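You operate a simulated robot arm through the tools that you are given. There is no shell and no other tool. Be economical: measure what you need, move in short steps, check, and stop when the job is done.

You run a simulated two-armed robot. Do the job below in one go: nothing can be reset, and whatever is moved stays where it is left.

TASK
Fetch the red label from the top of the tray table and set it on the blue card. Put one of the loose nuts from the top of the tray table on top of the yellow pad. Close the rear sliding door. The order is free.

Only the result counts: the job must be done as asked and must still hold three seconds after the hand-in. Knocking over, shifting, dropping, spilling or breaking anything else fails it.

THE ROBOT
Two 7-joint arms with fingered hands on one trunk, on a base that drives. Base frame: it is fixed to the floor where the robot stands at the start and does not move with it; the origin is under the middle of the robot, x ahead of it, y to its left, z up; the surface under the hand at the start is at about z = 840. Units: mm, rad, N and s.
The left shoulder is at the start at [69, 182, 1147], the right one opposite. With the tool pointing down near the work surface each hand reaches from about 420 to 840 mm from the robot's upright axis, wherever it stands, measured 20 degrees to its own side. Places, roughly: blue card [-1750, -3750, 750]; rear sliding door [-4100, 2100, 500]. Payload 3.8 kg a hand.
Tool frame (each hand has its own): the origin (TCP) lies between the finger pads and is the grasp point; the fingertips stand 30 mm ahead of it; z points along the fingers, y is the line along which they close. Largest opening 104 mm; the body of the gripper starts 35 mm behind the TCP. The gripper is a hand of 4 fingers: y runs from the thumb to the fingers, the wrist lies at [-17, -104, -178] in the tool frame, and closing takes about 1.5 s.
Orientation is told as [roll, pitch, yaw] about the base's x, y, z axes, in that order, counted from this pose: with the fingers straight down and the wrist toward the robot, the tool's x, y and z point along [0, 1, 0], [1, 0, 0] and [0, 0, -1] of the base frame.

THE INTERFACE
- The arms move only by the tool jog_arm. It takes "left_commands", "right_commands" or both (then of equal length, played together; a hand with none holds still); each is one flat list of numbers, 7 for each row, row after row: the turn, a rotation vector about the tool's x, y, z in rad, then the shift along the tool's x, y, z in mm, then the finger opening in mm, from 0 to 104. In form: [rx, ry, rz, tx, ty, tz, fingers, rx, ry, rz, tx, ty, tz, fingers, ...]. A call has 1 to 10 rows; each row is the pose to reach, as a shift and turn from the pose commanded when the call began, along the tool's axes at that moment. Rows are played at 5 a second. More than 50 mm and 0.15 rad between two rows, or a gripper value outside its range, and nothing of the call is played. Where a pose cannot be reached the arm comes as near as it can. A force on the tool above 40 N (or 10 N above the force at the start of the call, whichever is more), or a blocked arm, ends the call early, and 0.2 s more pass. The fingers move at their own pace (about 72 mm/s each) and stop on an object; they squeeze with about 26 N. The grip force told is the motor's: it shows also when the fingers shut on nothing. Time passes only in rows, and 0.2 s behind the last, so rows that repeat a pose let the fingers close. It gives the time, the measured TCP pose, the force on the tool (base axes), the opening and the grip force at its end, in the units of the frame above (readings bear some noise), with the torque about the TCP (base axes, N m) and any sound that the robot's microphone picked up, and new pictures: "views" is both (left out), scene, wrist or none (wrist: the cameras of the hands that moved).
- Cameras (640 x 400 px; columns grow to the right, rows downward): "scene" is now at [162.5, -6, 1329]; the picture's right is [-0.06, -1.00, 0.00], its down [-0.54, 0.03, -0.84] and it looks along [0.84, -0.05, -0.54] (base axes); focal length 248 px, centre (320, 200). "left" rides on the left gripper at [-66, -90, -126] in its tool frame; the picture's right is [-0.78, -0.30, 0.56], its down [0.57, -0.70, 0.42] and it looks along [0.26, 0.65, 0.71] (tool axes); focal length 275 px, centre (320, 200). "right" rides on the right gripper at [66, -90, -126] in its tool frame; the picture's right is [-0.78, 0.30, -0.56], its down [-0.57, -0.70, 0.42] and it looks along [-0.26, 0.65, 0.71] (tool axes); focal length 275 px, centre (320, 200). There is no depth. A picture from a camera that has moved, and an enlarged one, comes with that camera's place and axes in the base frame and with its lens.
- raise_lower(by): slides the trunk up (or, below 0, down) by that many mm; the arms and the scene camera ride with it, the base frame stays. It gives what a move gives, with no picture.
- base_move(legs): drives the robot by 1 to 6 legs, each [ahead, left, turn to the left] in mm, mm and rad, along the robot's own axes; the way and the turn of a leg run together, so that a leg with both is an arc; at most 1500 mm and 3.142 rad a leg. The arms and the cameras ride along, it lands a little off, and it stops where it bumps. It gives what a move gives, and a new picture of the scene camera.
- preshape(shape, hand): the hand has 4 fingers and takes this shape, open, in about a second: jaw (thumb against the fingers, like two jaws); tri (thumb and two fingers); tip (a fingertip pinch); poke (one finger out to press); point (the index stretched); flat (the hand flat); cup (the hand cupped); fist (a fist). The gripper value then closes the fingers along that shape, each until it touches; the sizes above hold for jaw. It gives what a move gives, with no picture.
- aim_head(pan, tilt): turns the head with the scene camera to pan (to the left, within 1.501 rad either way) and tilt (down, from -0.506 to 1.204), counted from straight ahead of the robot. It gives what a move gives, and a new picture of the scene camera.
- zoom(camera, box): a new picture of the part [left, top, right, bottom] of that camera's present view, enlarged. It takes no simulated time.
- hand_in(): hands the job in; it is judged then, once.

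Go step by step. Nothing tells you exact positions but the pictures and the camera data: compare them with the known pose of the tool, close in by small moves and look again before you grip or let go. The budget is 165 turns and 260 pictures, counting those below and the enlarged ones. Unless the task says otherwise, let go and move clear before handing in, and close with one line.

The tools are called after ">>>" as a command line: name --argument value ..., lists and objects as JSON in quotes. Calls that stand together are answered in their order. jog_arm: Moves the arms, as the interface text tells. Its arguments: {"type":"object","properties":{"left_commands":{"type":"array"},"right_commands":{"type":"array"},"views":{"type":"string","enum":["both","scene","wrist","none"]}},"required":[]} The other tools are called the same way: raise_lower (by) slides the trunk up or down; preshape (shape, hand) gives the hand a shape; base_move (legs) drives the base; aim_head (pan, tilt) turns the head that bears the scene camera; zoom (camera, box) takes an enlarged picture of a part of a camera's view; hand_in () hands the job in.

At the start:

```text
t: 0.0
left_tcp_pos: [519.4, 174.5, 1125.4]
left_ee_rot: [0.0, 0.0, 0.002]
left_ft_force: [-0.7, -1.1, 0.5]
left_wrist_torque: [-0.03, 0.01, -0.03]
left_width: 103.6
left_gripper_force: 0.0
left_shape: jaw
right_tcp_pos: [464.0, -285.4, 1132.8]
right_ee_rot: [0.0, -0.001, -0.002]
right_ft_force: [0.8, -0.6, -0.9]
right_wrist_torque: [-0.02, -0.01, 0.0]
right_width: 103.7
right_gripper_force: 0.1
right_shape: jaw
trunk travel left (down, up): [-300.0, 456.0]
robot x, y, heading: [-0.9, 2.1, 0.003]
head pan, tilt: [-0.063, 0.567]
```

scene: 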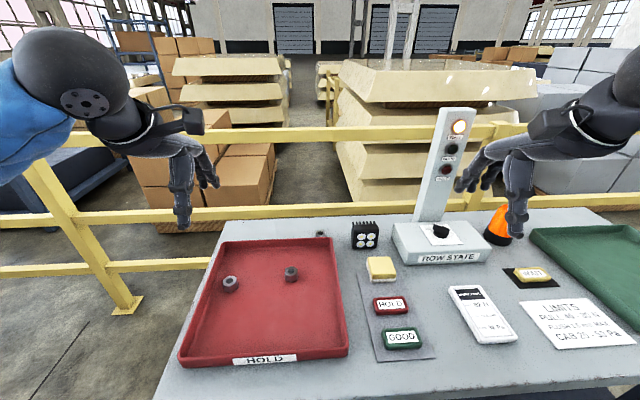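
right: 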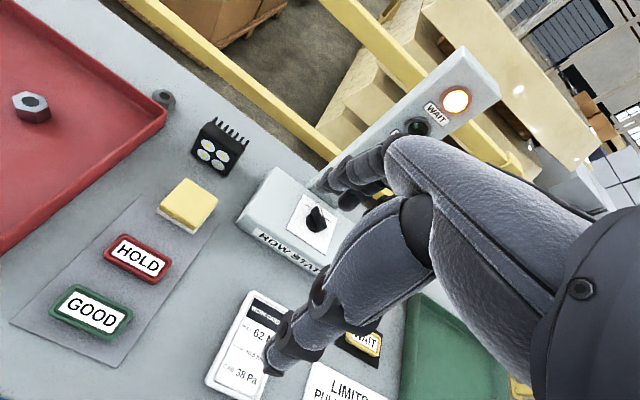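
left: 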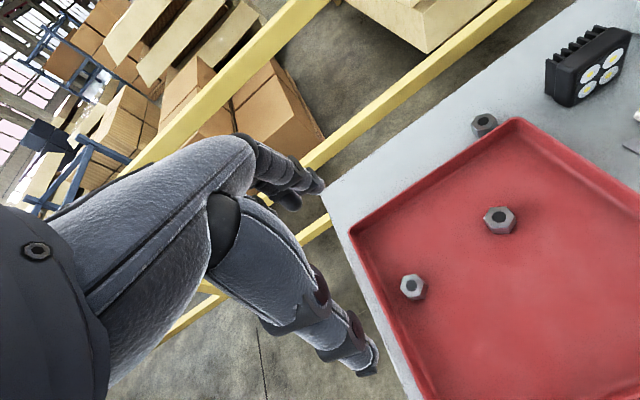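

I see a grey table with a red tray (two nuts in it, one nut behind it), a yellow block, HOLD (red) and GOOD (green) labels, and a WAIT item. I'll zoom to identify these before moving.

>>> zoom --camera "scene" --box '[300, 210, 460, 370]'

>>> zoom --camera "scene" --box '[440, 220, 640, 370]'

>>> aim_head --pan -0.06 --tilt 1.1

```text
2.50 times, centred on (380, 290) of scene
camera zoom: at [162.5, -6.0, 1329.0], right [-0.06, -1.0, 0.0], down [-0.54, 0.03, -0.84], along [0.84, -0.05, -0.54], focal length 619 px, centre (170, -25)
```

zoom: 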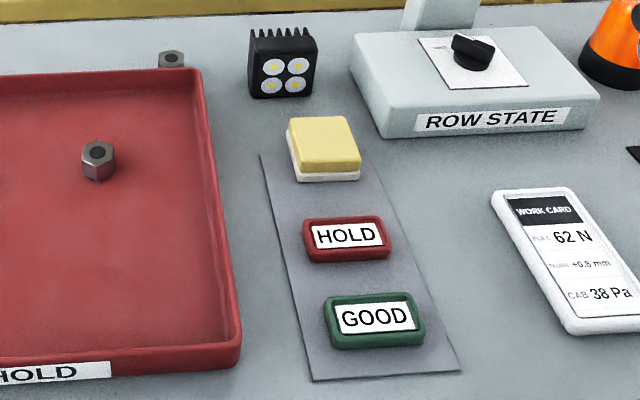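

```text
2.67 times, centred on (540, 295) of scene
camera zoom: at [162.5, -6.0, 1329.0], right [-0.06, -1.0, 0.0], down [-0.54, 0.03, -0.84], along [0.84, -0.05, -0.54], focal length 661 px, centre (-267, -53)
```

zoom: 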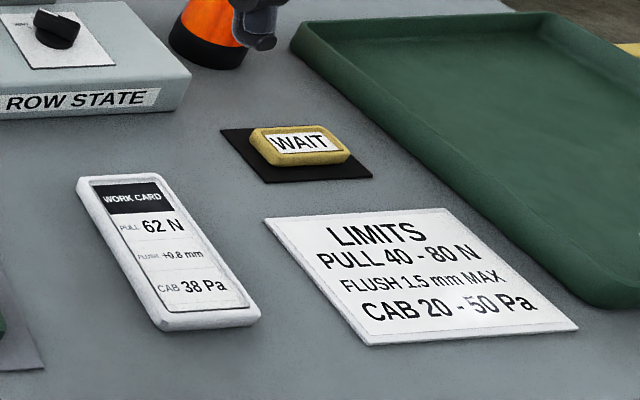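

```text
t: 0.9
left_tcp_pos: [520.0, 174.3, 1125.2]
left_ee_rot: [0.001, 0.0, 0.001]
left_ft_force: [0.0, -0.7, 0.1]
left_wrist_torque: [-0.01, -0.03, -0.02]
left_width: 103.5
left_gripper_force: 0.0
left_shape: jaw
right_tcp_pos: [464.6, -287.3, 1131.8]
right_ee_rot: [0.0, 0.0, 0.0]
right_ft_force: [0.5, -0.8, 0.1]
right_wrist_torque: [0.04, -0.02, -0.02]
right_width: 103.8
right_gripper_force: 0.1
right_shape: jaw
trunk travel left (down, up): [-300.0, 456.0]
robot x, y, heading: [2.3, 0.7, -0.005]
head pan, tilt: [-0.059, 1.1]
camera scene: at [136.4, -4.1, 1287.5], right [-0.06, -1.0, 0.0], down [-0.89, 0.05, -0.45], along [0.45, -0.03, -0.89], focal length 248 px, centre (320, 200)
```

scene: 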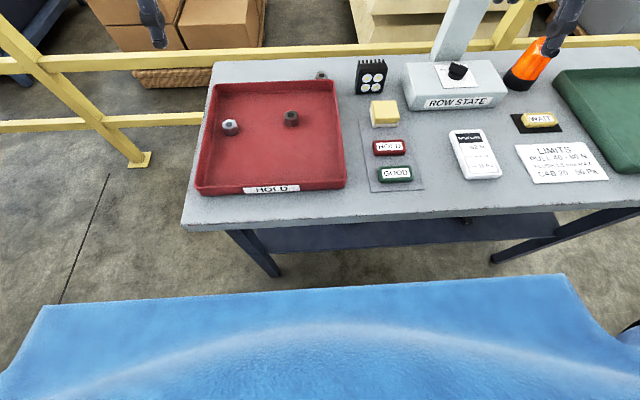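

This is likely the tray table. I'll look around for a yellow pad, the blue card and the door before choosing.

>>> aim_head --pan -1.5 --tilt 0.3

>>> aim_head --pan 1.5 --tilt 0.3

```text
t: 2.5
left_tcp_pos: [520.4, 173.2, 1125.6]
left_ee_rot: [0.0, 0.0, 0.001]
left_ft_force: [0.0, -0.8, 0.3]
left_wrist_torque: [-0.01, -0.02, -0.02]
left_width: 103.7
left_gripper_force: 0.1
left_shape: jaw
right_tcp_pos: [464.4, -285.5, 1132.9]
right_ee_rot: [0.001, -0.001, 0.0]
right_ft_force: [-0.2, 0.4, 0.1]
right_wrist_torque: [0.0, -0.03, -0.02]
right_width: 103.8
right_gripper_force: 0.0
right_shape: jaw
trunk travel left (down, up): [-300.0, 456.0]
robot x, y, heading: [1.1, 1.9, 0.0]
head pan, tilt: [-1.499, 0.3]
camera scene: at [80.1, -93.5, 1353.5], right [-1.0, -0.07, 0.0], down [-0.02, 0.3, -0.96], along [0.07, -0.95, -0.3], focal length 248 px, centre (320, 200)
```

scene: 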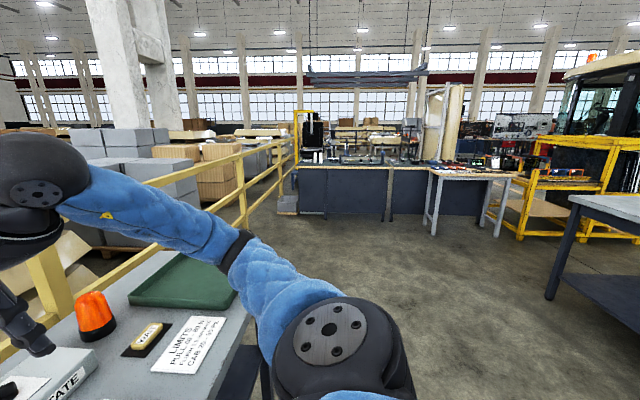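

```text
t: 5.1
left_tcp_pos: [521.2, 174.1, 1125.8]
left_ee_rot: [0.0, -0.001, 0.001]
left_ft_force: [-0.8, 0.4, -0.3]
left_wrist_torque: [0.02, 0.03, 0.0]
left_width: 103.6
left_gripper_force: 0.0
left_shape: jaw
right_tcp_pos: [465.3, -285.6, 1132.0]
right_ee_rot: [0.001, 0.0, -0.001]
right_ft_force: [0.2, 0.4, -0.3]
right_wrist_torque: [0.03, 0.0, -0.01]
right_width: 103.8
right_gripper_force: 0.1
right_shape: jaw
trunk travel left (down, up): [-300.0, 456.0]
robot x, y, heading: [-3.2, -1.7, 0.002]
head pan, tilt: [1.499, 0.3]
camera scene: at [80.0, 92.8, 1353.6], right [1.0, -0.07, 0.0], down [-0.02, -0.29, -0.96], along [0.07, 0.95, -0.3], focal length 248 px, centre (320, 200)
```

scene: 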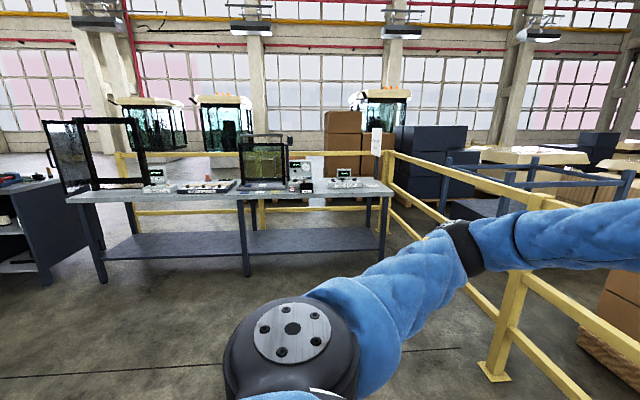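

The shop has several other tables. I'll zoom in on both of these.

>>> zoom --camera "scene" --box '[0, 90, 400, 290]'

>>> aim_head --pan -1.5 --tilt 0.3

>>> zoom --camera "scene" --box '[270, 90, 640, 290]'

```text
1.60 times, centred on (200, 190) of scene
camera zoom: at [80.0, 92.8, 1353.6], right [1.0, -0.07, 0.0], down [-0.02, -0.29, -0.96], along [0.07, 0.95, -0.3], focal length 396 px, centre (512, 216)
```

zoom: 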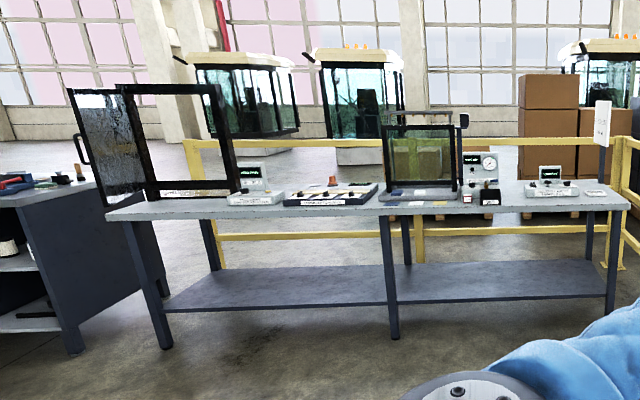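

```text
t: 7.7
left_tcp_pos: [519.7, 175.4, 1124.9]
left_ee_rot: [0.001, -0.001, 0.001]
left_ft_force: [0.4, 0.4, 0.2]
left_wrist_torque: [0.04, 0.01, 0.04]
left_width: 103.6
left_gripper_force: 0.1
left_shape: jaw
right_tcp_pos: [464.1, -285.2, 1131.8]
right_ee_rot: [0.001, 0.001, 0.0]
right_ft_force: [0.4, 0.1, -0.3]
right_wrist_torque: [0.03, -0.03, 0.0]
right_width: 103.8
right_gripper_force: 0.0
right_shape: jaw
trunk travel left (down, up): [-300.0, 456.0]
robot x, y, heading: [0.9, -1.6, 0.002]
head pan, tilt: [-1.499, 0.3]
camera scene: at [80.0, -93.5, 1353.5], right [-1.0, -0.07, 0.0], down [-0.02, 0.29, -0.96], along [0.07, -0.95, -0.3], focal length 248 px, centre (320, 200)
```

scene: 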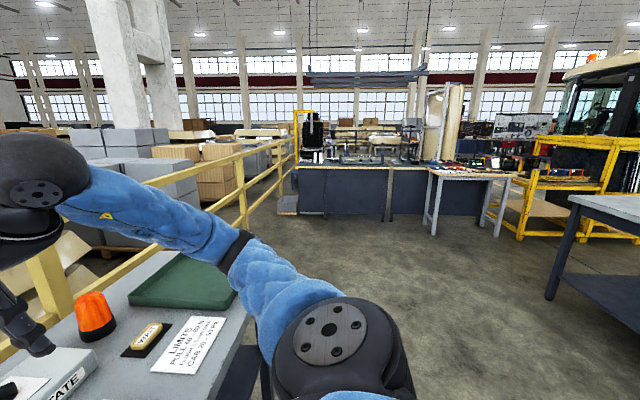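

```text
1.73 times, centred on (455, 190) of scene
camera zoom: at [80.0, -93.5, 1353.5], right [-1.0, -0.07, 0.0], down [-0.02, 0.29, -0.96], along [0.07, -0.95, -0.3], focal length 428 px, centre (86, 217)
```

zoom: 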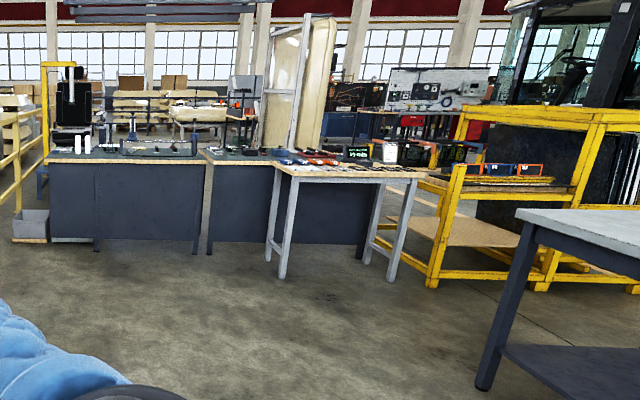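

Zoomed pictures are sharp, so I'll enlarge the far tables to look for other yellow pads, red labels and the blue card.

>>> zoom --camera "scene" --box '[420, 145, 520, 195]'

>>> zoom --camera "scene" --box '[290, 130, 430, 190]'

>>> zoom --camera "right" --box '[0, 90, 260, 350]'

>>> aim_head --pan 1.5 --tilt 0.2

>>> zoom --camera "scene" --box '[130, 130, 400, 235]'

```text
6.40 times, centred on (470, 170) of scene
camera zoom: at [80.0, -93.5, 1353.5], right [-1.0, -0.07, 0.0], down [-0.02, 0.29, -0.96], along [0.07, -0.95, -0.3], focal length 1586 px, centre (-640, 392)
```

zoom: 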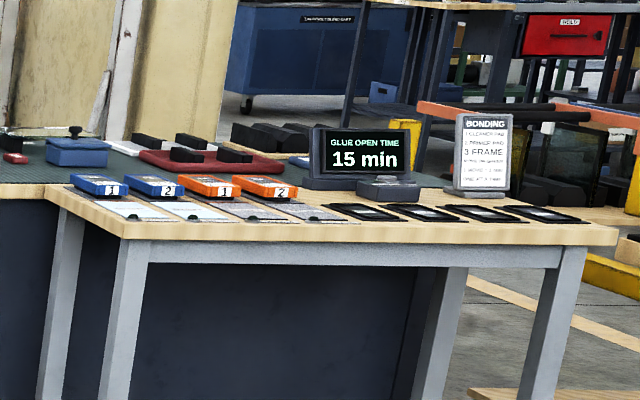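

```text
4.57 times, centred on (360, 160) of scene
camera zoom: at [80.0, -93.5, 1353.5], right [-1.0, -0.07, 0.0], down [-0.02, 0.29, -0.96], along [0.07, -0.95, -0.3], focal length 1133 px, centre (137, 383)
```

zoom: 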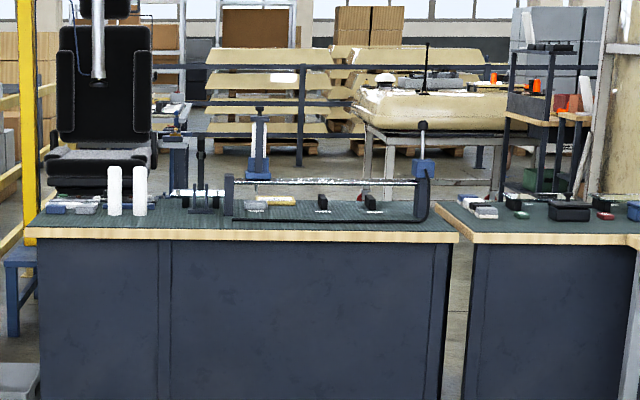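

```text
1.54 times, centred on (130, 220) of right
camera zoom: at [374.8, -219.7, 1258.0], right [0.3, -0.78, 0.56], down [-0.7, -0.57, -0.42], along [0.65, -0.26, -0.71], focal length 424 px, centre (612, 169)
```

zoom: 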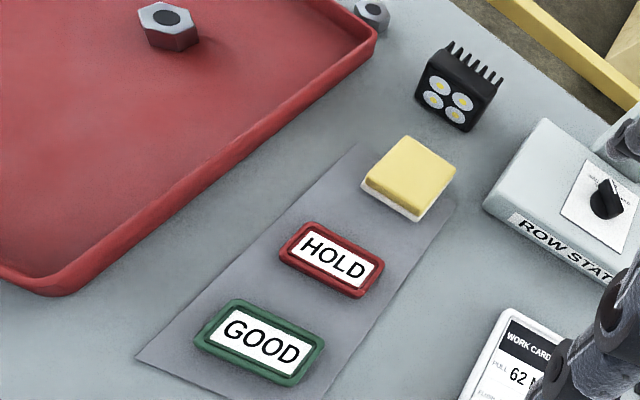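

```text
t: 10.3
left_tcp_pos: [520.6, 174.5, 1125.3]
left_ee_rot: [0.0, 0.0, 0.001]
left_ft_force: [-0.3, -0.9, 0.6]
left_wrist_torque: [0.01, -0.02, -0.01]
left_width: 103.7
left_gripper_force: 0.0
left_shape: jaw
right_tcp_pos: [465.1, -286.4, 1133.1]
right_ee_rot: [0.0, 0.001, 0.0]
right_ft_force: [0.4, -0.5, -0.3]
right_wrist_torque: [-0.02, 0.0, 0.01]
right_width: 103.8
right_gripper_force: 0.0
right_shape: jaw
trunk travel left (down, up): [-300.0, 456.0]
robot x, y, heading: [-2.3, 2.0, -0.005]
head pan, tilt: [1.499, 0.201]
camera scene: at [80.0, 92.6, 1362.8], right [1.0, -0.07, 0.0], down [-0.01, -0.2, -0.98], along [0.07, 0.98, -0.2], focal length 248 px, centre (320, 200)
```

scene: 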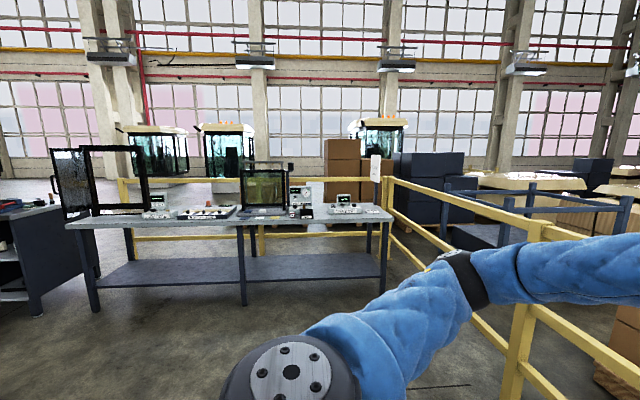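

```text
2.37 times, centred on (265, 182) of scene
camera zoom: at [80.0, 92.6, 1362.8], right [1.0, -0.07, 0.0], down [-0.01, -0.2, -0.98], along [0.07, 0.98, -0.2], focal length 587 px, centre (450, 242)
```

zoom: 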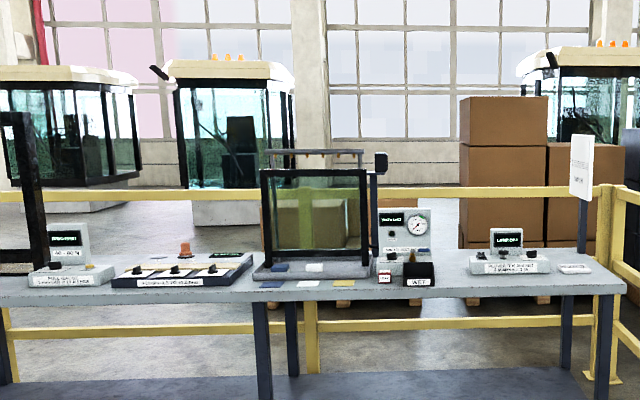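

The yellow block beside the HOLD label must be the yellow pad; the nut nearest the middle of the tray is at about (581, 43) and the pad at about (566, -178). I'll shift the base left so the right hand can serve both, and look down.

>>> base_move --legs '[[0, 130, 0]]'

>>> aim_head --pan -0.15 --tilt 0.85

>>> zoom --camera "scene" --box '[220, 80, 540, 280]'

```text
t: 11.6
left_tcp_pos: [520.7, 307.1, 1125.3]
left_ee_rot: [0.0, -0.001, 0.002]
left_ft_force: [1.2, -0.2, 0.0]
left_wrist_torque: [-0.04, -0.01, -0.01]
left_width: 103.9
left_gripper_force: 0.1
left_shape: jaw
right_tcp_pos: [463.9, -152.8, 1132.5]
right_ee_rot: [-0.003, 0.001, 0.002]
right_ft_force: [0.0, 0.8, -0.9]
right_wrist_torque: [0.0, -0.01, 0.0]
right_width: 103.5
right_gripper_force: 0.2
right_shape: jaw
trunk travel left (down, up): [-300.0, 456.0]
robot x, y, heading: [-2.0, 129.5, 0.003]
head pan, tilt: [1.499, 0.201]
camera scene: at [79.8, 225.6, 1362.7], right [1.0, -0.07, 0.0], down [-0.01, -0.2, -0.98], along [0.07, 0.98, -0.2], focal length 248 px, centre (320, 200)
```

scene: 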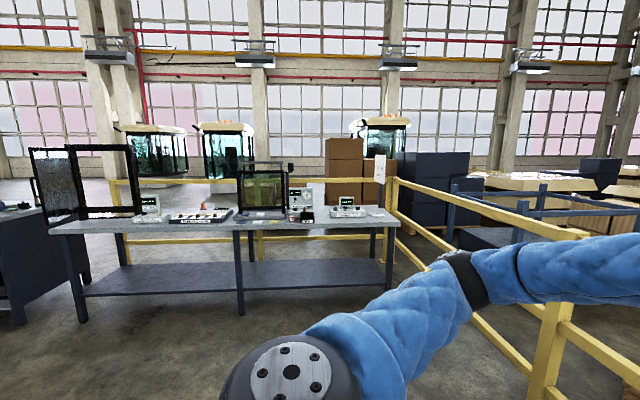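

```text
t: 13.3
left_tcp_pos: [521.0, 305.4, 1125.0]
left_ee_rot: [-0.001, -0.001, 0.004]
left_ft_force: [0.3, 0.0, -1.0]
left_wrist_torque: [-0.02, -0.01, -0.02]
left_width: 103.6
left_gripper_force: 0.0
left_shape: jaw
right_tcp_pos: [464.6, -152.6, 1132.1]
right_ee_rot: [0.001, 0.002, 0.001]
right_ft_force: [-0.3, -0.3, -0.5]
right_wrist_torque: [0.0, -0.02, 0.03]
right_width: 103.9
right_gripper_force: 0.1
right_shape: jaw
trunk travel left (down, up): [-300.0, 456.0]
robot x, y, heading: [4.4, 133.1, 0.002]
head pan, tilt: [-0.15, 0.85]
camera scene: at [150.6, 119.1, 1305.2], right [-0.15, -0.99, 0.0], down [-0.74, 0.11, -0.66], along [0.65, -0.1, -0.75], focal length 248 px, centre (320, 200)
```

scene: 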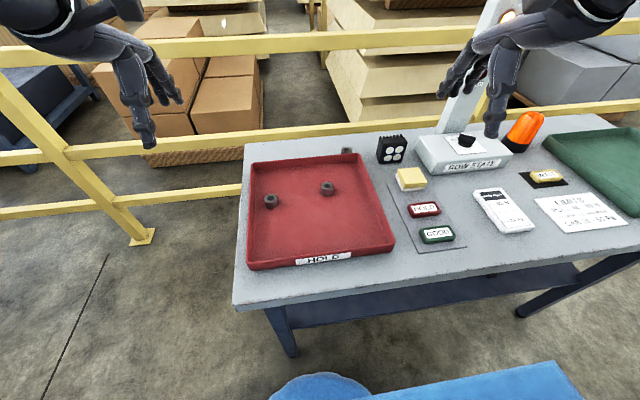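

```text
2.00 times, centred on (380, 180) of scene
camera zoom: at [150.6, 119.1, 1305.2], right [-0.15, -0.99, 0.0], down [-0.74, 0.11, -0.66], along [0.65, -0.1, -0.75], focal length 496 px, centre (200, 240)
```

zoom: 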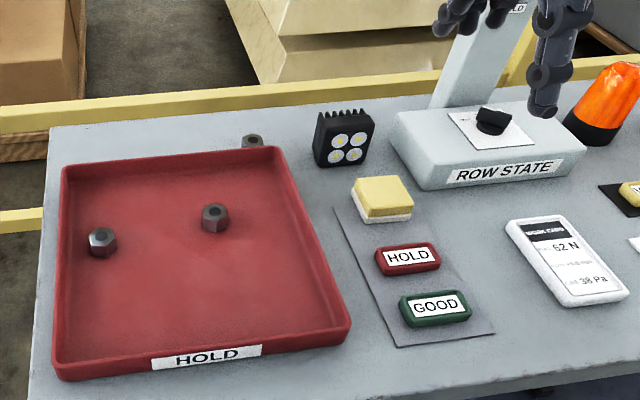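

The nut is at about (577, 37), the pad's top at (566, -178) and the HOLD label at (480, -182). I move the right hand above the nut and look.

>>> jog_arm --right_commands '[0, 0, 0, 32, 18, 28, 104, 0, 0, 0, 64, 37, 56, 104, 0, 0, 0, 96, 56, 84, 104, 0, 0, 0, 127, 75, 112, 104, 0, 0, 0, 158, 93, 141, 104, 0, 0, 0, 190, 112, 170, 104, 0, 0, 0, 190, 112, 170, 104]' --views "both"

```text
t: 14.9
left_tcp_pos: [519.4, 306.2, 1125.1]
left_ee_rot: [-0.001, 0.0, 0.001]
left_ft_force: [0.0, 0.2, 0.0]
left_wrist_torque: [0.01, 0.02, 0.01]
left_width: 103.6
left_gripper_force: 0.0
left_shape: jaw
right_tcp_pos: [576.8, 35.5, 962.8]
right_ee_rot: [-0.001, 0.001, 0.002]
right_ft_force: [-0.8, 0.5, 0.3]
right_wrist_torque: [0.0, -0.04, 0.01]
right_width: 103.6
right_gripper_force: 0.0
right_shape: jaw
trunk travel left (down, up): [-300.0, 456.0]
robot x, y, heading: [0.6, 128.4, 0.001]
head pan, tilt: [-0.15, 0.85]
camera scene: at [150.2, 118.7, 1305.2], right [-0.15, -0.99, 0.0], down [-0.74, 0.11, -0.66], along [0.65, -0.1, -0.75], focal length 248 px, centre (320, 200)
camera right: at [487.4, 101.6, 1088.1], right [0.3, -0.78, 0.56], down [-0.7, -0.57, -0.43], along [0.65, -0.26, -0.71], focal length 275 px, centre (320, 200)
```

scene: 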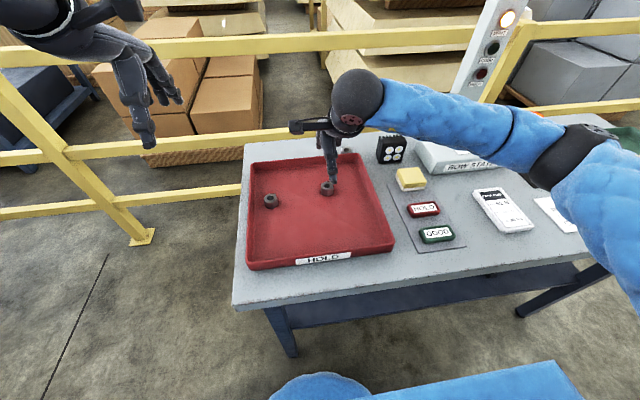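
right: 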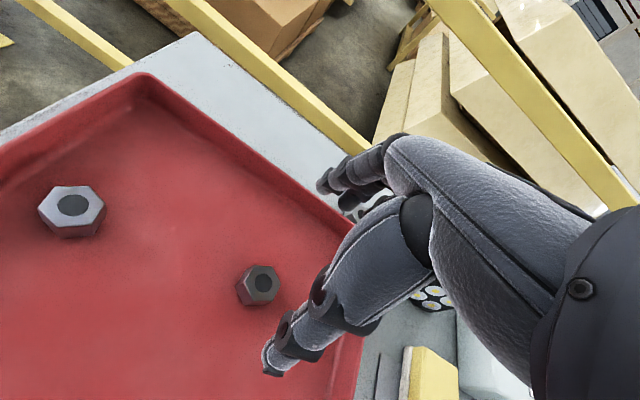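

The wrist view confirms the nut at (576.5, 37). I descend with fingers half closed and check.

>>> jog_arm --right_commands '[0, 0, 0, 1, 0, 30, 70, 0, 0, 0, 1, 0, 60, 60, 0, 0, 0, 1, 0, 76, 60, 0, 0, 0, 1, 0, 76, 60]' --views "both"

>>> zoom --camera "scene" --box '[280, 110, 400, 230]'

```text
t: 15.9
left_tcp_pos: [520.1, 305.6, 1124.7]
left_ee_rot: [-0.001, 0.0, 0.001]
left_ft_force: [-1.0, -0.5, -0.1]
left_wrist_torque: [0.0, 0.04, 0.01]
left_width: 103.6
left_gripper_force: 0.1
left_shape: jaw
right_tcp_pos: [574.8, 38.0, 886.4]
right_ee_rot: [0.001, -0.001, 0.001]
right_ft_force: [-0.4, 0.1, 0.0]
right_wrist_torque: [-0.01, -0.01, 0.02]
right_width: 60.3
right_gripper_force: 0.1
right_shape: jaw
trunk travel left (down, up): [-300.0, 456.0]
robot x, y, heading: [1.8, 133.3, 0.003]
head pan, tilt: [-0.15, 0.85]
camera scene: at [150.6, 119.2, 1305.2], right [-0.15, -0.99, 0.0], down [-0.74, 0.11, -0.66], along [0.65, -0.1, -0.75], focal length 248 px, centre (320, 200)
camera right: at [486.8, 103.3, 1011.7], right [0.3, -0.78, 0.56], down [-0.7, -0.57, -0.42], along [0.65, -0.26, -0.71], focal length 275 px, centre (320, 200)
```

scene: 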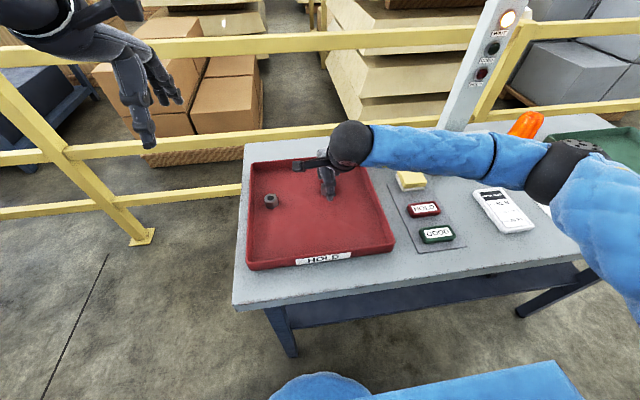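
right: 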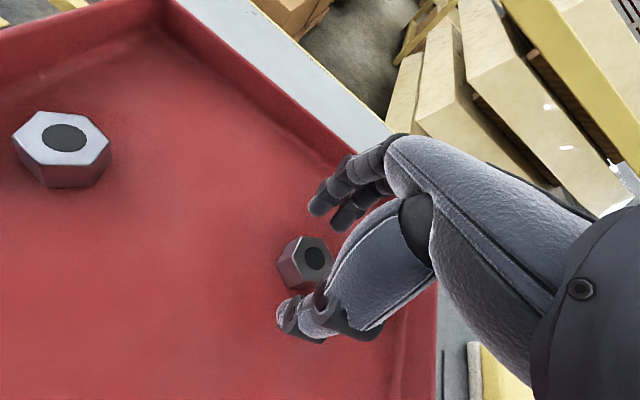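

```text
3.33 times, centred on (340, 170) of scene
camera zoom: at [150.6, 119.2, 1305.2], right [-0.15, -0.99, 0.0], down [-0.74, 0.11, -0.66], along [0.65, -0.1, -0.75], focal length 826 px, centre (253, 300)
```

zoom: 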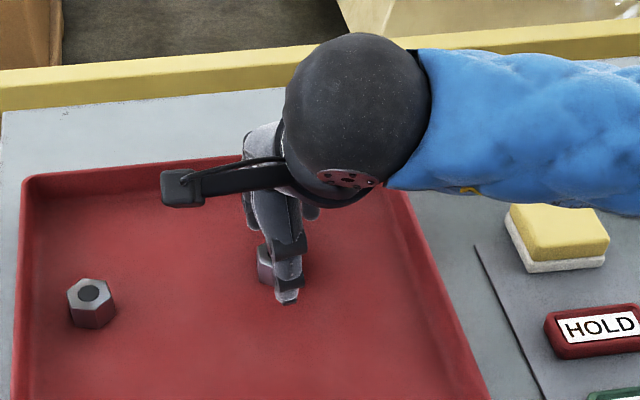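

The nut lies between thumb and fingers. I go down 7 mm and close.

>>> jog_arm --right_commands '[0, 0, 0, 0, 1, 7, 60, 0, 0, 0, 0, 1, 7, 40, 0, 0, 0, 0, 1, 7, 20, 0, 0, 0, 0, 1, 7, 10, 0, 0, 0, 0, 1, 7, 10, 0, 0, 0, 0, 1, 7, 10, 0, 0, 0, 0, 1, 7, 10]' --views "both"

```text
t: 17.5
left_tcp_pos: [521.1, 307.4, 1124.8]
left_ee_rot: [-0.001, 0.001, 0.0]
left_ft_force: [0.3, 0.0, 0.3]
left_wrist_torque: [0.01, -0.01, -0.02]
left_width: 103.6
left_gripper_force: 0.0
left_shape: jaw
right_tcp_pos: [577.6, 37.5, 878.6]
right_ee_rot: [-0.001, 0.0, 0.002]
right_ft_force: [0.2, -0.3, -0.9]
right_wrist_torque: [0.0, 0.03, -0.05]
right_width: 24.6
right_gripper_force: 26.2
right_shape: jaw
trunk travel left (down, up): [-300.0, 456.0]
robot x, y, heading: [2.2, 131.9, 0.004]
head pan, tilt: [-0.15, 0.85]
camera scene: at [150.6, 119.1, 1305.1], right [-0.15, -0.99, 0.0], down [-0.74, 0.11, -0.66], along [0.65, -0.1, -0.75], focal length 248 px, centre (320, 200)
camera right: at [487.6, 103.2, 1005.0], right [0.3, -0.78, 0.56], down [-0.7, -0.57, -0.42], along [0.65, -0.26, -0.71], focal length 275 px, centre (320, 200)
```

scene: 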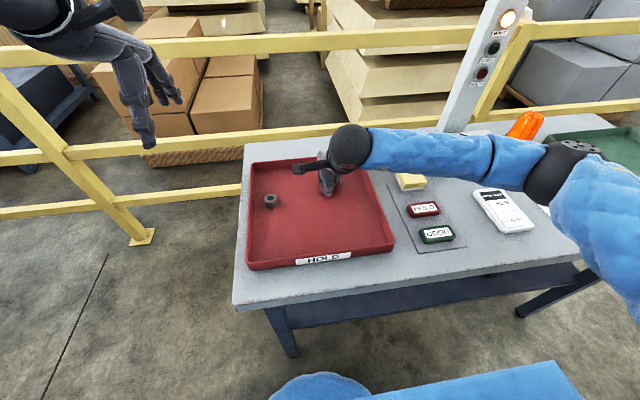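
right: 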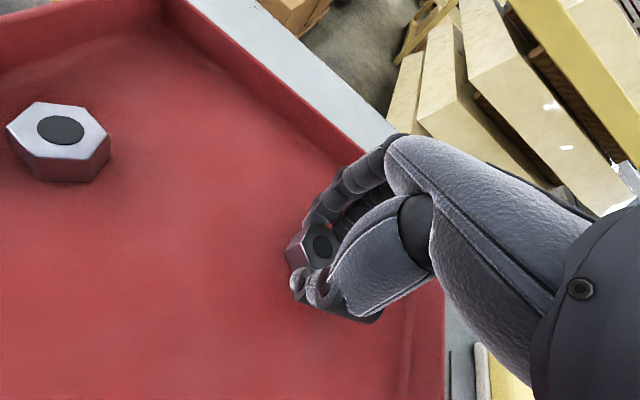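

Gripped (24.6 mm, 26 N). I lift and check the nut is held.

>>> jog_arm --right_commands '[0, 0, 0, 0, 0, -30, 10, 0, 0, 0, 0, 0, -60, 10, 0, 0, 0, 0, 0, -90, 10, 0, 0, 0, 0, 0, -90, 10]' --views "wrist"

```text
t: 18.5
left_tcp_pos: [520.9, 305.9, 1125.1]
left_ee_rot: [-0.001, 0.002, 0.002]
left_ft_force: [-1.0, 0.6, 0.4]
left_wrist_torque: [0.0, 0.01, 0.02]
left_width: 103.5
left_gripper_force: 0.1
left_shape: jaw
right_tcp_pos: [577.8, 36.8, 969.1]
right_ee_rot: [-0.001, 0.002, 0.002]
right_ft_force: [0.4, 0.1, -1.2]
right_wrist_torque: [0.01, -0.01, -0.02]
right_width: 24.8
right_gripper_force: 25.9
right_shape: jaw
trunk travel left (down, up): [-300.0, 456.0]
robot x, y, heading: [-1.6, 130.6, 0.006]
head pan, tilt: [-0.15, 0.85]
camera right: at [488.0, 102.9, 1095.4], right [0.3, -0.78, 0.56], down [-0.7, -0.57, -0.42], along [0.65, -0.26, -0.71], focal length 275 px, centre (320, 200)
```

right: 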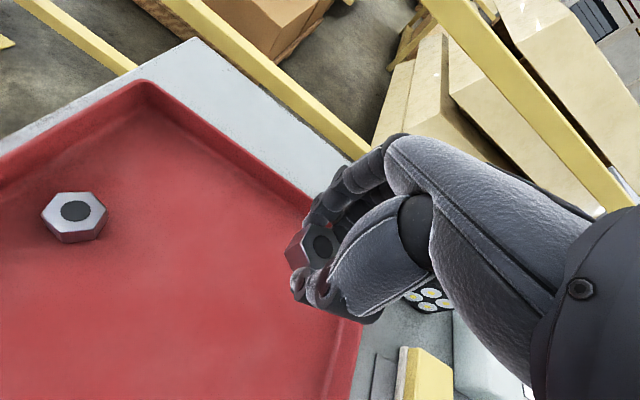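

Nut held. I carry it over to the pad at (566, -178).

>>> jog_arm --right_commands '[0, 0, 0, -36, -2, 0, 10, 0, 0, 0, -72, -4, 0, 10, 0, 0, 0, -108, -6, 0, 10, 0, 0, 0, -144, -8, 0, 10, 0, 0, 0, -180, -10, 0, 10, 0, 0, 0, -214, -11, 0, 10, 0, 0, 0, -214, -11, 0, 10]' --views "both"

>>> zoom --camera "scene" --box '[340, 110, 460, 230]'

```text
t: 20.1
left_tcp_pos: [520.4, 306.9, 1124.4]
left_ee_rot: [0.0, 0.002, 0.002]
left_ft_force: [-0.3, -0.2, -1.6]
left_wrist_torque: [-0.04, -0.02, -0.05]
left_width: 103.8
left_gripper_force: 0.1
left_shape: jaw
right_tcp_pos: [566.7, -176.4, 968.7]
right_ee_rot: [0.0, 0.0, 0.0]
right_ft_force: [0.5, -0.2, -1.8]
right_wrist_torque: [0.01, 0.01, 0.01]
right_width: 24.9
right_gripper_force: 25.9
right_shape: jaw
trunk travel left (down, up): [-300.0, 456.0]
robot x, y, heading: [-1.1, 128.3, 0.006]
head pan, tilt: [-0.15, 0.85]
camera scene: at [150.8, 119.4, 1305.1], right [-0.15, -0.99, 0.0], down [-0.74, 0.11, -0.66], along [0.65, -0.1, -0.75], focal length 248 px, centre (320, 200)
camera right: at [476.3, -111.5, 1093.9], right [0.3, -0.77, 0.56], down [-0.7, -0.57, -0.42], along [0.65, -0.26, -0.71], focal length 275 px, centre (320, 200)
```

scene: 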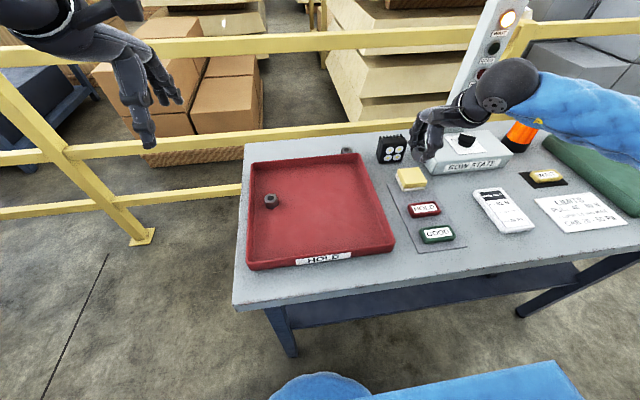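
right: 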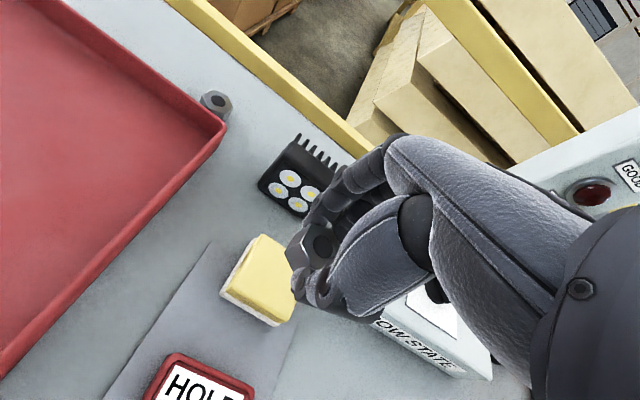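

```text
3.33 times, centred on (400, 170) of scene
camera zoom: at [150.8, 119.4, 1305.1], right [-0.15, -0.99, 0.0], down [-0.74, 0.11, -0.66], along [0.65, -0.1, -0.75], focal length 826 px, centre (53, 300)
```

zoom: 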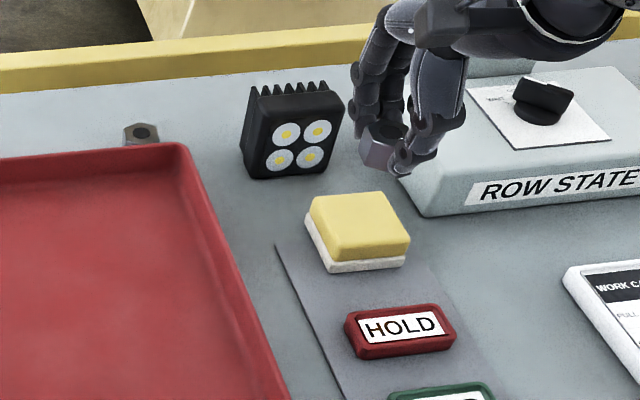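

The pad's top centre is about (570, -177, ~873). I lower to just above it and check.

>>> jog_arm --right_commands '[0, 0, 0, -1, 3, 25, 10, 0, 0, 0, -1, 3, 48, 10, 0, 0, 0, -1, 3, 48, 10]' --views "both"

>>> zoom --camera "scene" --box '[340, 110, 460, 230]'

```text
t: 20.9
left_tcp_pos: [521.8, 306.6, 1124.3]
left_ee_rot: [-0.002, 0.001, 0.002]
left_ft_force: [0.8, 0.3, 0.8]
left_wrist_torque: [0.01, 0.02, 0.01]
left_width: 103.8
left_gripper_force: 0.0
left_shape: jaw
right_tcp_pos: [568.3, -178.7, 920.2]
right_ee_rot: [0.0, 0.001, 0.002]
right_ft_force: [0.1, 0.0, -0.9]
right_wrist_torque: [0.02, 0.01, 0.02]
right_width: 25.0
right_gripper_force: 26.5
right_shape: jaw
trunk travel left (down, up): [-300.0, 456.0]
robot x, y, heading: [4.0, 130.2, 0.001]
head pan, tilt: [-0.15, 0.85]
camera scene: at [150.6, 119.1, 1305.2], right [-0.15, -0.99, 0.0], down [-0.74, 0.11, -0.66], along [0.65, -0.1, -0.75], focal length 248 px, centre (320, 200)
camera right: at [479.6, -112.3, 1045.9], right [0.3, -0.78, 0.56], down [-0.7, -0.57, -0.42], along [0.65, -0.26, -0.71], focal length 275 px, centre (320, 200)
```

scene: 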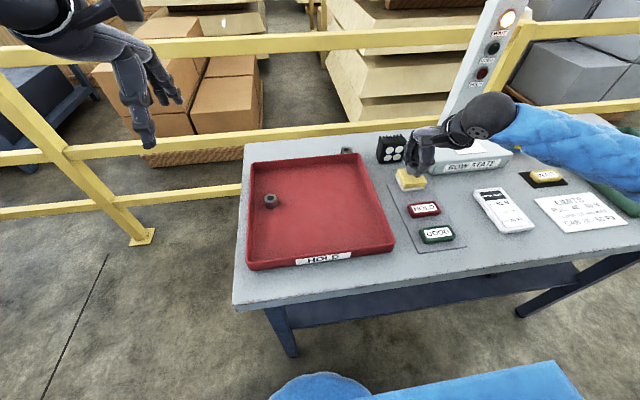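
right: 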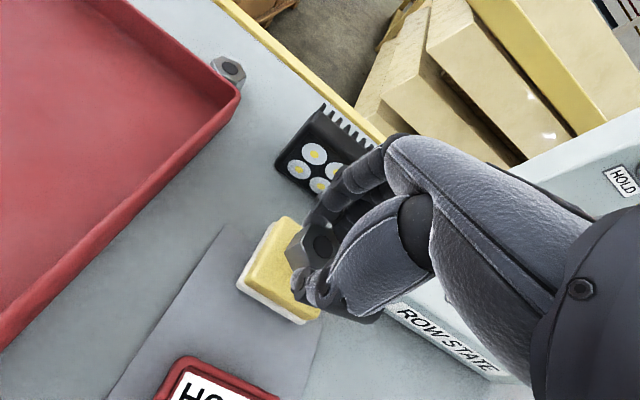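

```text
3.33 times, centred on (400, 170) of scene
camera zoom: at [150.6, 119.1, 1305.2], right [-0.15, -0.99, 0.0], down [-0.74, 0.11, -0.66], along [0.65, -0.1, -0.75], focal length 826 px, centre (53, 300)
```

zoom: 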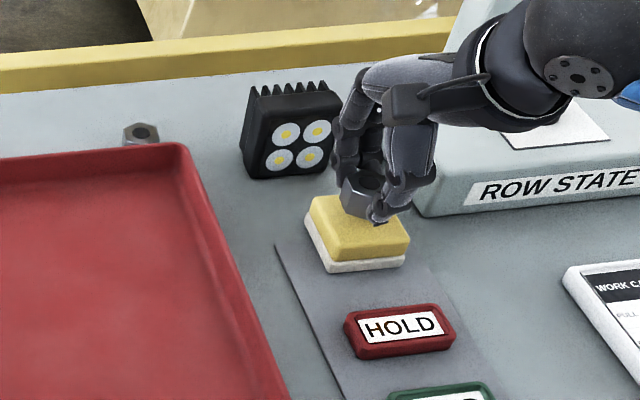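

Aligned. I go down in small steps, watching the force.

>>> jog_arm --right_commands '[0, 0, 0, 0, 0, 4, 10, 0, 0, 0, 0, 0, 8, 10, 0, 0, 0, 0, 0, 8, 10]' --views "wrist"

>>> zoom --camera "scene" --box '[370, 140, 440, 210]'

```text
t: 21.7
left_tcp_pos: [520.9, 306.1, 1124.0]
left_ee_rot: [0.0, 0.0, 0.001]
left_ft_force: [-0.2, -0.4, 0.2]
left_wrist_torque: [0.01, 0.0, 0.02]
left_width: 103.7
left_gripper_force: 0.0
left_shape: jaw
right_tcp_pos: [569.0, -178.2, 912.0]
right_ee_rot: [-0.001, 0.0, 0.004]
right_ft_force: [0.2, 0.3, 0.2]
right_wrist_torque: [0.02, 0.01, 0.03]
right_width: 24.8
right_gripper_force: 26.5
right_shape: jaw
trunk travel left (down, up): [-300.0, 456.0]
robot x, y, heading: [0.9, 133.2, 0.002]
head pan, tilt: [-0.15, 0.85]
camera right: at [479.9, -112.3, 1038.4], right [0.3, -0.78, 0.56], down [-0.7, -0.57, -0.42], along [0.65, -0.26, -0.71], focal length 275 px, centre (320, 200)
```

right: 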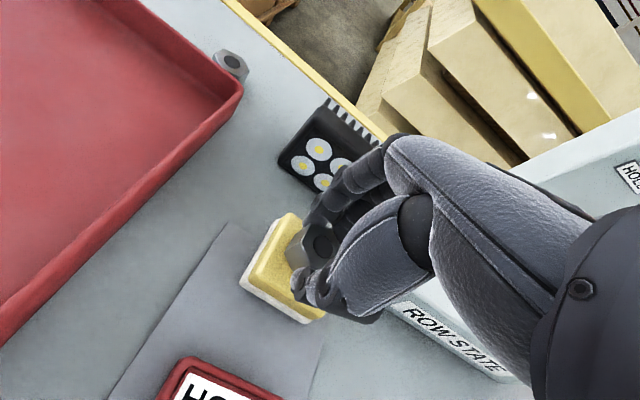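

```text
5.71 times, centred on (405, 175) of scene
camera zoom: at [150.6, 119.0, 1305.1], right [-0.15, -0.99, 0.0], down [-0.74, 0.11, -0.66], along [0.65, -0.1, -0.75], focal length 1416 px, centre (-166, 343)
```

zoom: 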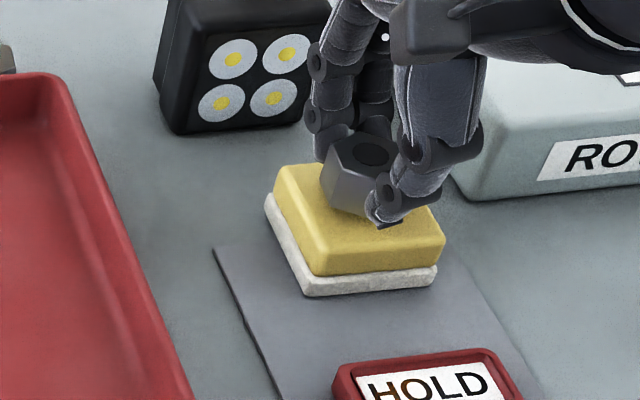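

Nearly touching; three more millimetres at a time.

>>> jog_arm --right_commands '[0, 0, 0, 0, -1, 2, 10, 0, 0, 0, 0, -1, 4, 10, 0, 0, 0, 0, -1, 4, 10]' --views "none"

>>> zoom --camera "scene" --box '[370, 140, 440, 210]'

```text
t: 22.5
left_tcp_pos: [521.0, 306.3, 1125.4]
left_ee_rot: [0.0, -0.001, 0.0]
left_ft_force: [0.8, 0.7, -0.3]
left_wrist_torque: [-0.01, 0.04, -0.07]
left_width: 103.7
left_gripper_force: 0.0
left_shape: jaw
right_tcp_pos: [567.4, -178.2, 910.4]
right_ee_rot: [0.001, -0.001, 0.003]
right_ft_force: [-0.5, -0.6, -0.7]
right_wrist_torque: [0.0, -0.04, -0.02]
right_width: 24.8
right_gripper_force: 26.0
right_shape: jaw
trunk travel left (down, up): [-300.0, 456.0]
robot x, y, heading: [-2.0, 130.8, -0.001]
head pan, tilt: [-0.15, 0.85]
```

```text
5.71 times, centred on (405, 175) of scene
camera zoom: at [150.6, 119.0, 1305.1], right [-0.15, -0.99, 0.0], down [-0.74, 0.11, -0.66], along [0.65, -0.1, -0.75], focal length 1416 px, centre (-166, 343)
```

zoom: 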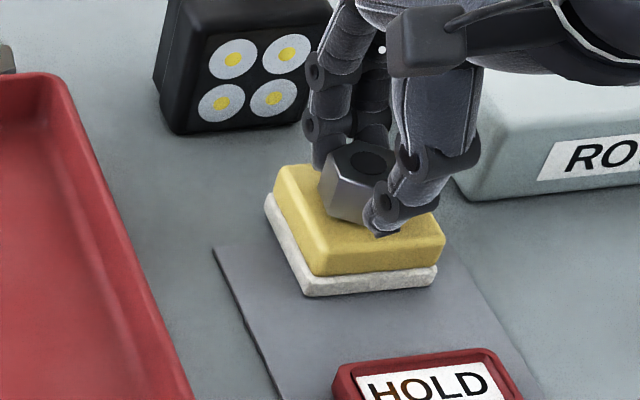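

Still no contact; continue down.

>>> jog_arm --right_commands '[0, 0, 0, 0, 0, 2, 10, 0, 0, 0, 0, 0, 4, 10, 0, 0, 0, 0, 0, 4, 10]' --views "none"

>>> zoom --camera "scene" --box '[370, 140, 440, 210]'

```text
t: 23.3
left_tcp_pos: [519.9, 306.2, 1126.2]
left_ee_rot: [0.0, 0.0, 0.001]
left_ft_force: [-0.1, 0.1, 0.2]
left_wrist_torque: [0.03, 0.0, 0.04]
left_width: 103.4
left_gripper_force: 0.0
left_shape: jaw
right_tcp_pos: [568.4, -177.4, 906.1]
right_ee_rot: [-0.001, -0.003, 0.003]
right_ft_force: [-0.3, -0.7, 5.4]
right_wrist_torque: [0.01, -0.14, 0.0]
right_width: 25.0
right_gripper_force: 26.6
right_shape: jaw
trunk travel left (down, up): [-300.0, 456.0]
robot x, y, heading: [-3.1, 129.3, 0.001]
head pan, tilt: [-0.15, 0.85]
```

```text
5.71 times, centred on (405, 175) of scene
camera zoom: at [150.0, 119.3, 1305.3], right [-0.15, -0.99, 0.0], down [-0.74, 0.11, -0.66], along [0.65, -0.1, -0.75], focal length 1416 px, centre (-166, 343)
```

zoom: 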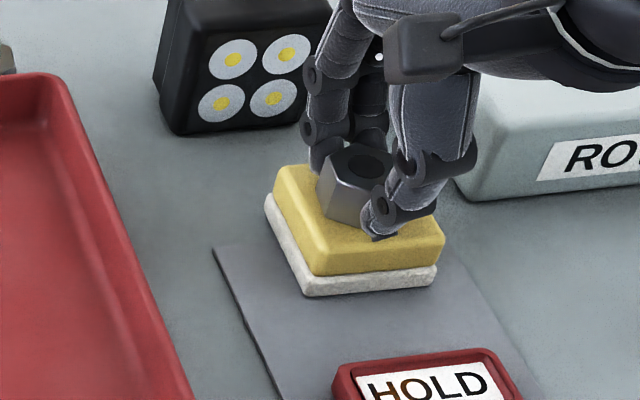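

Contact (about 5 N), the nut sits on the pad. I open a little and look.

>>> jog_arm --right_commands '[0, 0, 0, 0, 0, -1, 28, 0, 0, 0, 0, 0, -1, 34, 0, 0, 0, 0, 0, -1, 42, 0, 0, 0, 0, 0, -1, 50, 0, 0, 0, 0, 0, -1, 50]' --views "wrist"

>>> zoom --camera "scene" --box '[370, 140, 440, 210]'

```text
t: 24.5
left_tcp_pos: [520.4, 306.3, 1124.4]
left_ee_rot: [-0.001, 0.0, 0.003]
left_ft_force: [-0.7, 0.3, -0.3]
left_wrist_torque: [0.0, 0.0, -0.01]
left_width: 103.6
left_gripper_force: 0.1
left_shape: jaw
right_tcp_pos: [568.2, -177.4, 906.4]
right_ee_rot: [0.001, 0.001, 0.001]
right_ft_force: [0.3, -0.1, -0.2]
right_wrist_torque: [-0.03, 0.0, 0.02]
right_width: 49.6
right_gripper_force: 0.1
right_shape: jaw
trunk travel left (down, up): [-300.0, 456.0]
robot x, y, heading: [-1.7, 131.8, 0.001]
head pan, tilt: [-0.15, 0.85]
camera right: at [479.0, -112.1, 1032.1], right [0.3, -0.78, 0.56], down [-0.7, -0.57, -0.42], along [0.65, -0.26, -0.71], focal length 275 px, centre (320, 200)
```

right: 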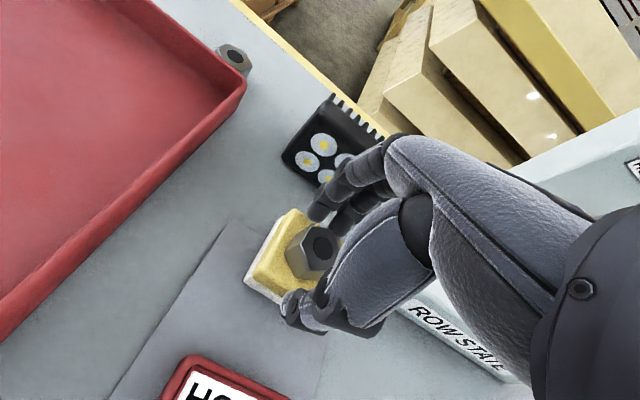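

```text
5.71 times, centred on (405, 175) of scene
camera zoom: at [150.6, 119.1, 1305.2], right [-0.15, -0.99, 0.0], down [-0.74, 0.11, -0.66], along [0.65, -0.1, -0.75], focal length 1416 px, centre (-166, 343)
```

zoom: 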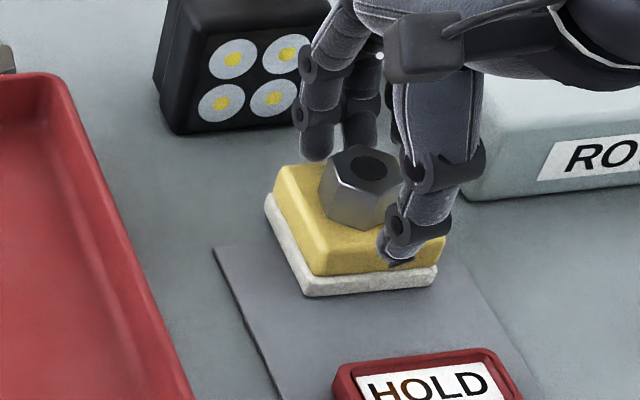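

The nut stands freely on the pad. I lift straight up, then move above the HOLD label.

>>> jog_arm --right_commands '[0, 0, 0, 0, 0, -30, 50, 0, 0, 0, 0, 0, -60, 60, 0, 0, 0, 0, 0, -80, 70, 0, 0, 0, -2, -30, -80, 80, 0, 0, 0, -4, -60, -80, 80, 0, 0, 0, -5, -88, -80, 80, 0, 0, 0, -5, -88, -80, 80]' --views "both"

>>> zoom --camera "scene" --box '[360, 140, 480, 260]'

```text
t: 26.1
left_tcp_pos: [520.3, 306.5, 1125.9]
left_ee_rot: [-0.001, 0.001, 0.002]
left_ft_force: [-0.4, -0.1, 0.1]
left_wrist_torque: [0.01, -0.03, 0.0]
left_width: 103.7
left_gripper_force: 0.0
left_shape: jaw
right_tcp_pos: [479.7, -183.0, 986.8]
right_ee_rot: [0.001, -0.001, 0.0]
right_ft_force: [0.2, -0.1, 0.4]
right_wrist_torque: [0.0, 0.03, 0.02]
right_width: 79.7
right_gripper_force: 0.0
right_shape: jaw
trunk travel left (down, up): [-300.0, 456.0]
robot x, y, heading: [-0.1, 131.8, 0.005]
head pan, tilt: [-0.15, 0.85]
camera scene: at [151.0, 119.2, 1305.1], right [-0.15, -0.99, 0.0], down [-0.74, 0.11, -0.66], along [0.65, -0.1, -0.75], focal length 248 px, centre (320, 200)
camera right: at [390.5, -116.9, 1112.0], right [0.3, -0.78, 0.56], down [-0.7, -0.57, -0.42], along [0.65, -0.26, -0.71], focal length 275 px, centre (320, 200)
```

scene: 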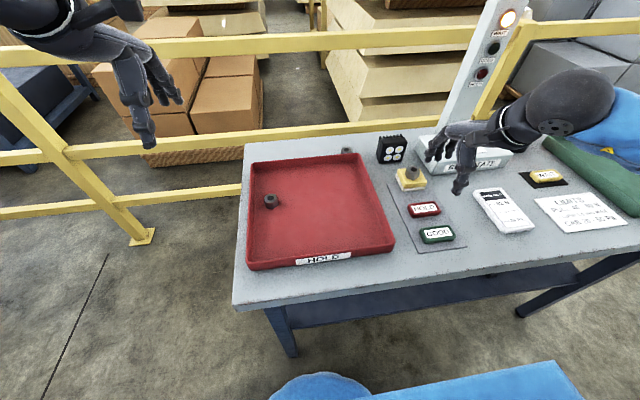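
right: 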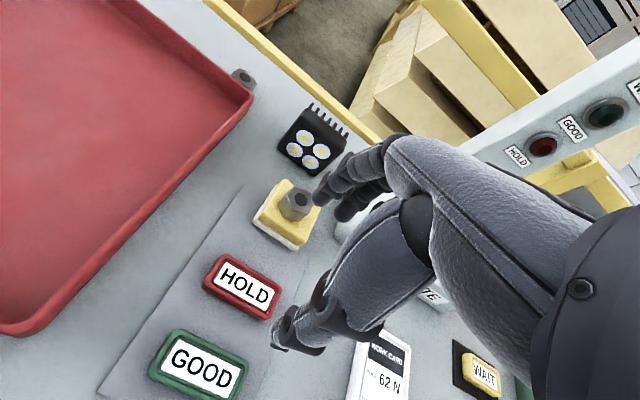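

```text
3.33 times, centred on (420, 200) of scene
camera zoom: at [151.0, 119.2, 1305.1], right [-0.15, -0.99, 0.0], down [-0.74, 0.11, -0.66], along [0.65, -0.1, -0.75], focal length 826 px, centre (-13, 200)
```

zoom: 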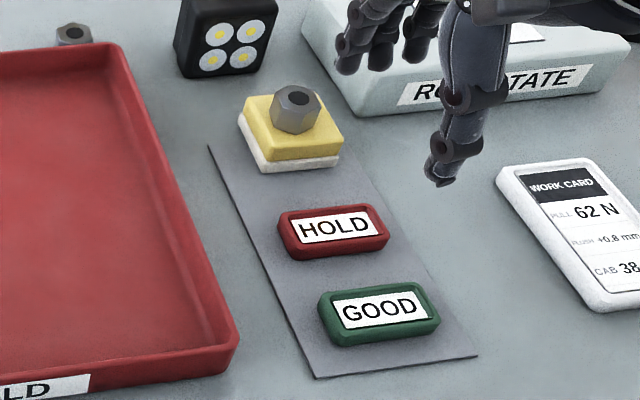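

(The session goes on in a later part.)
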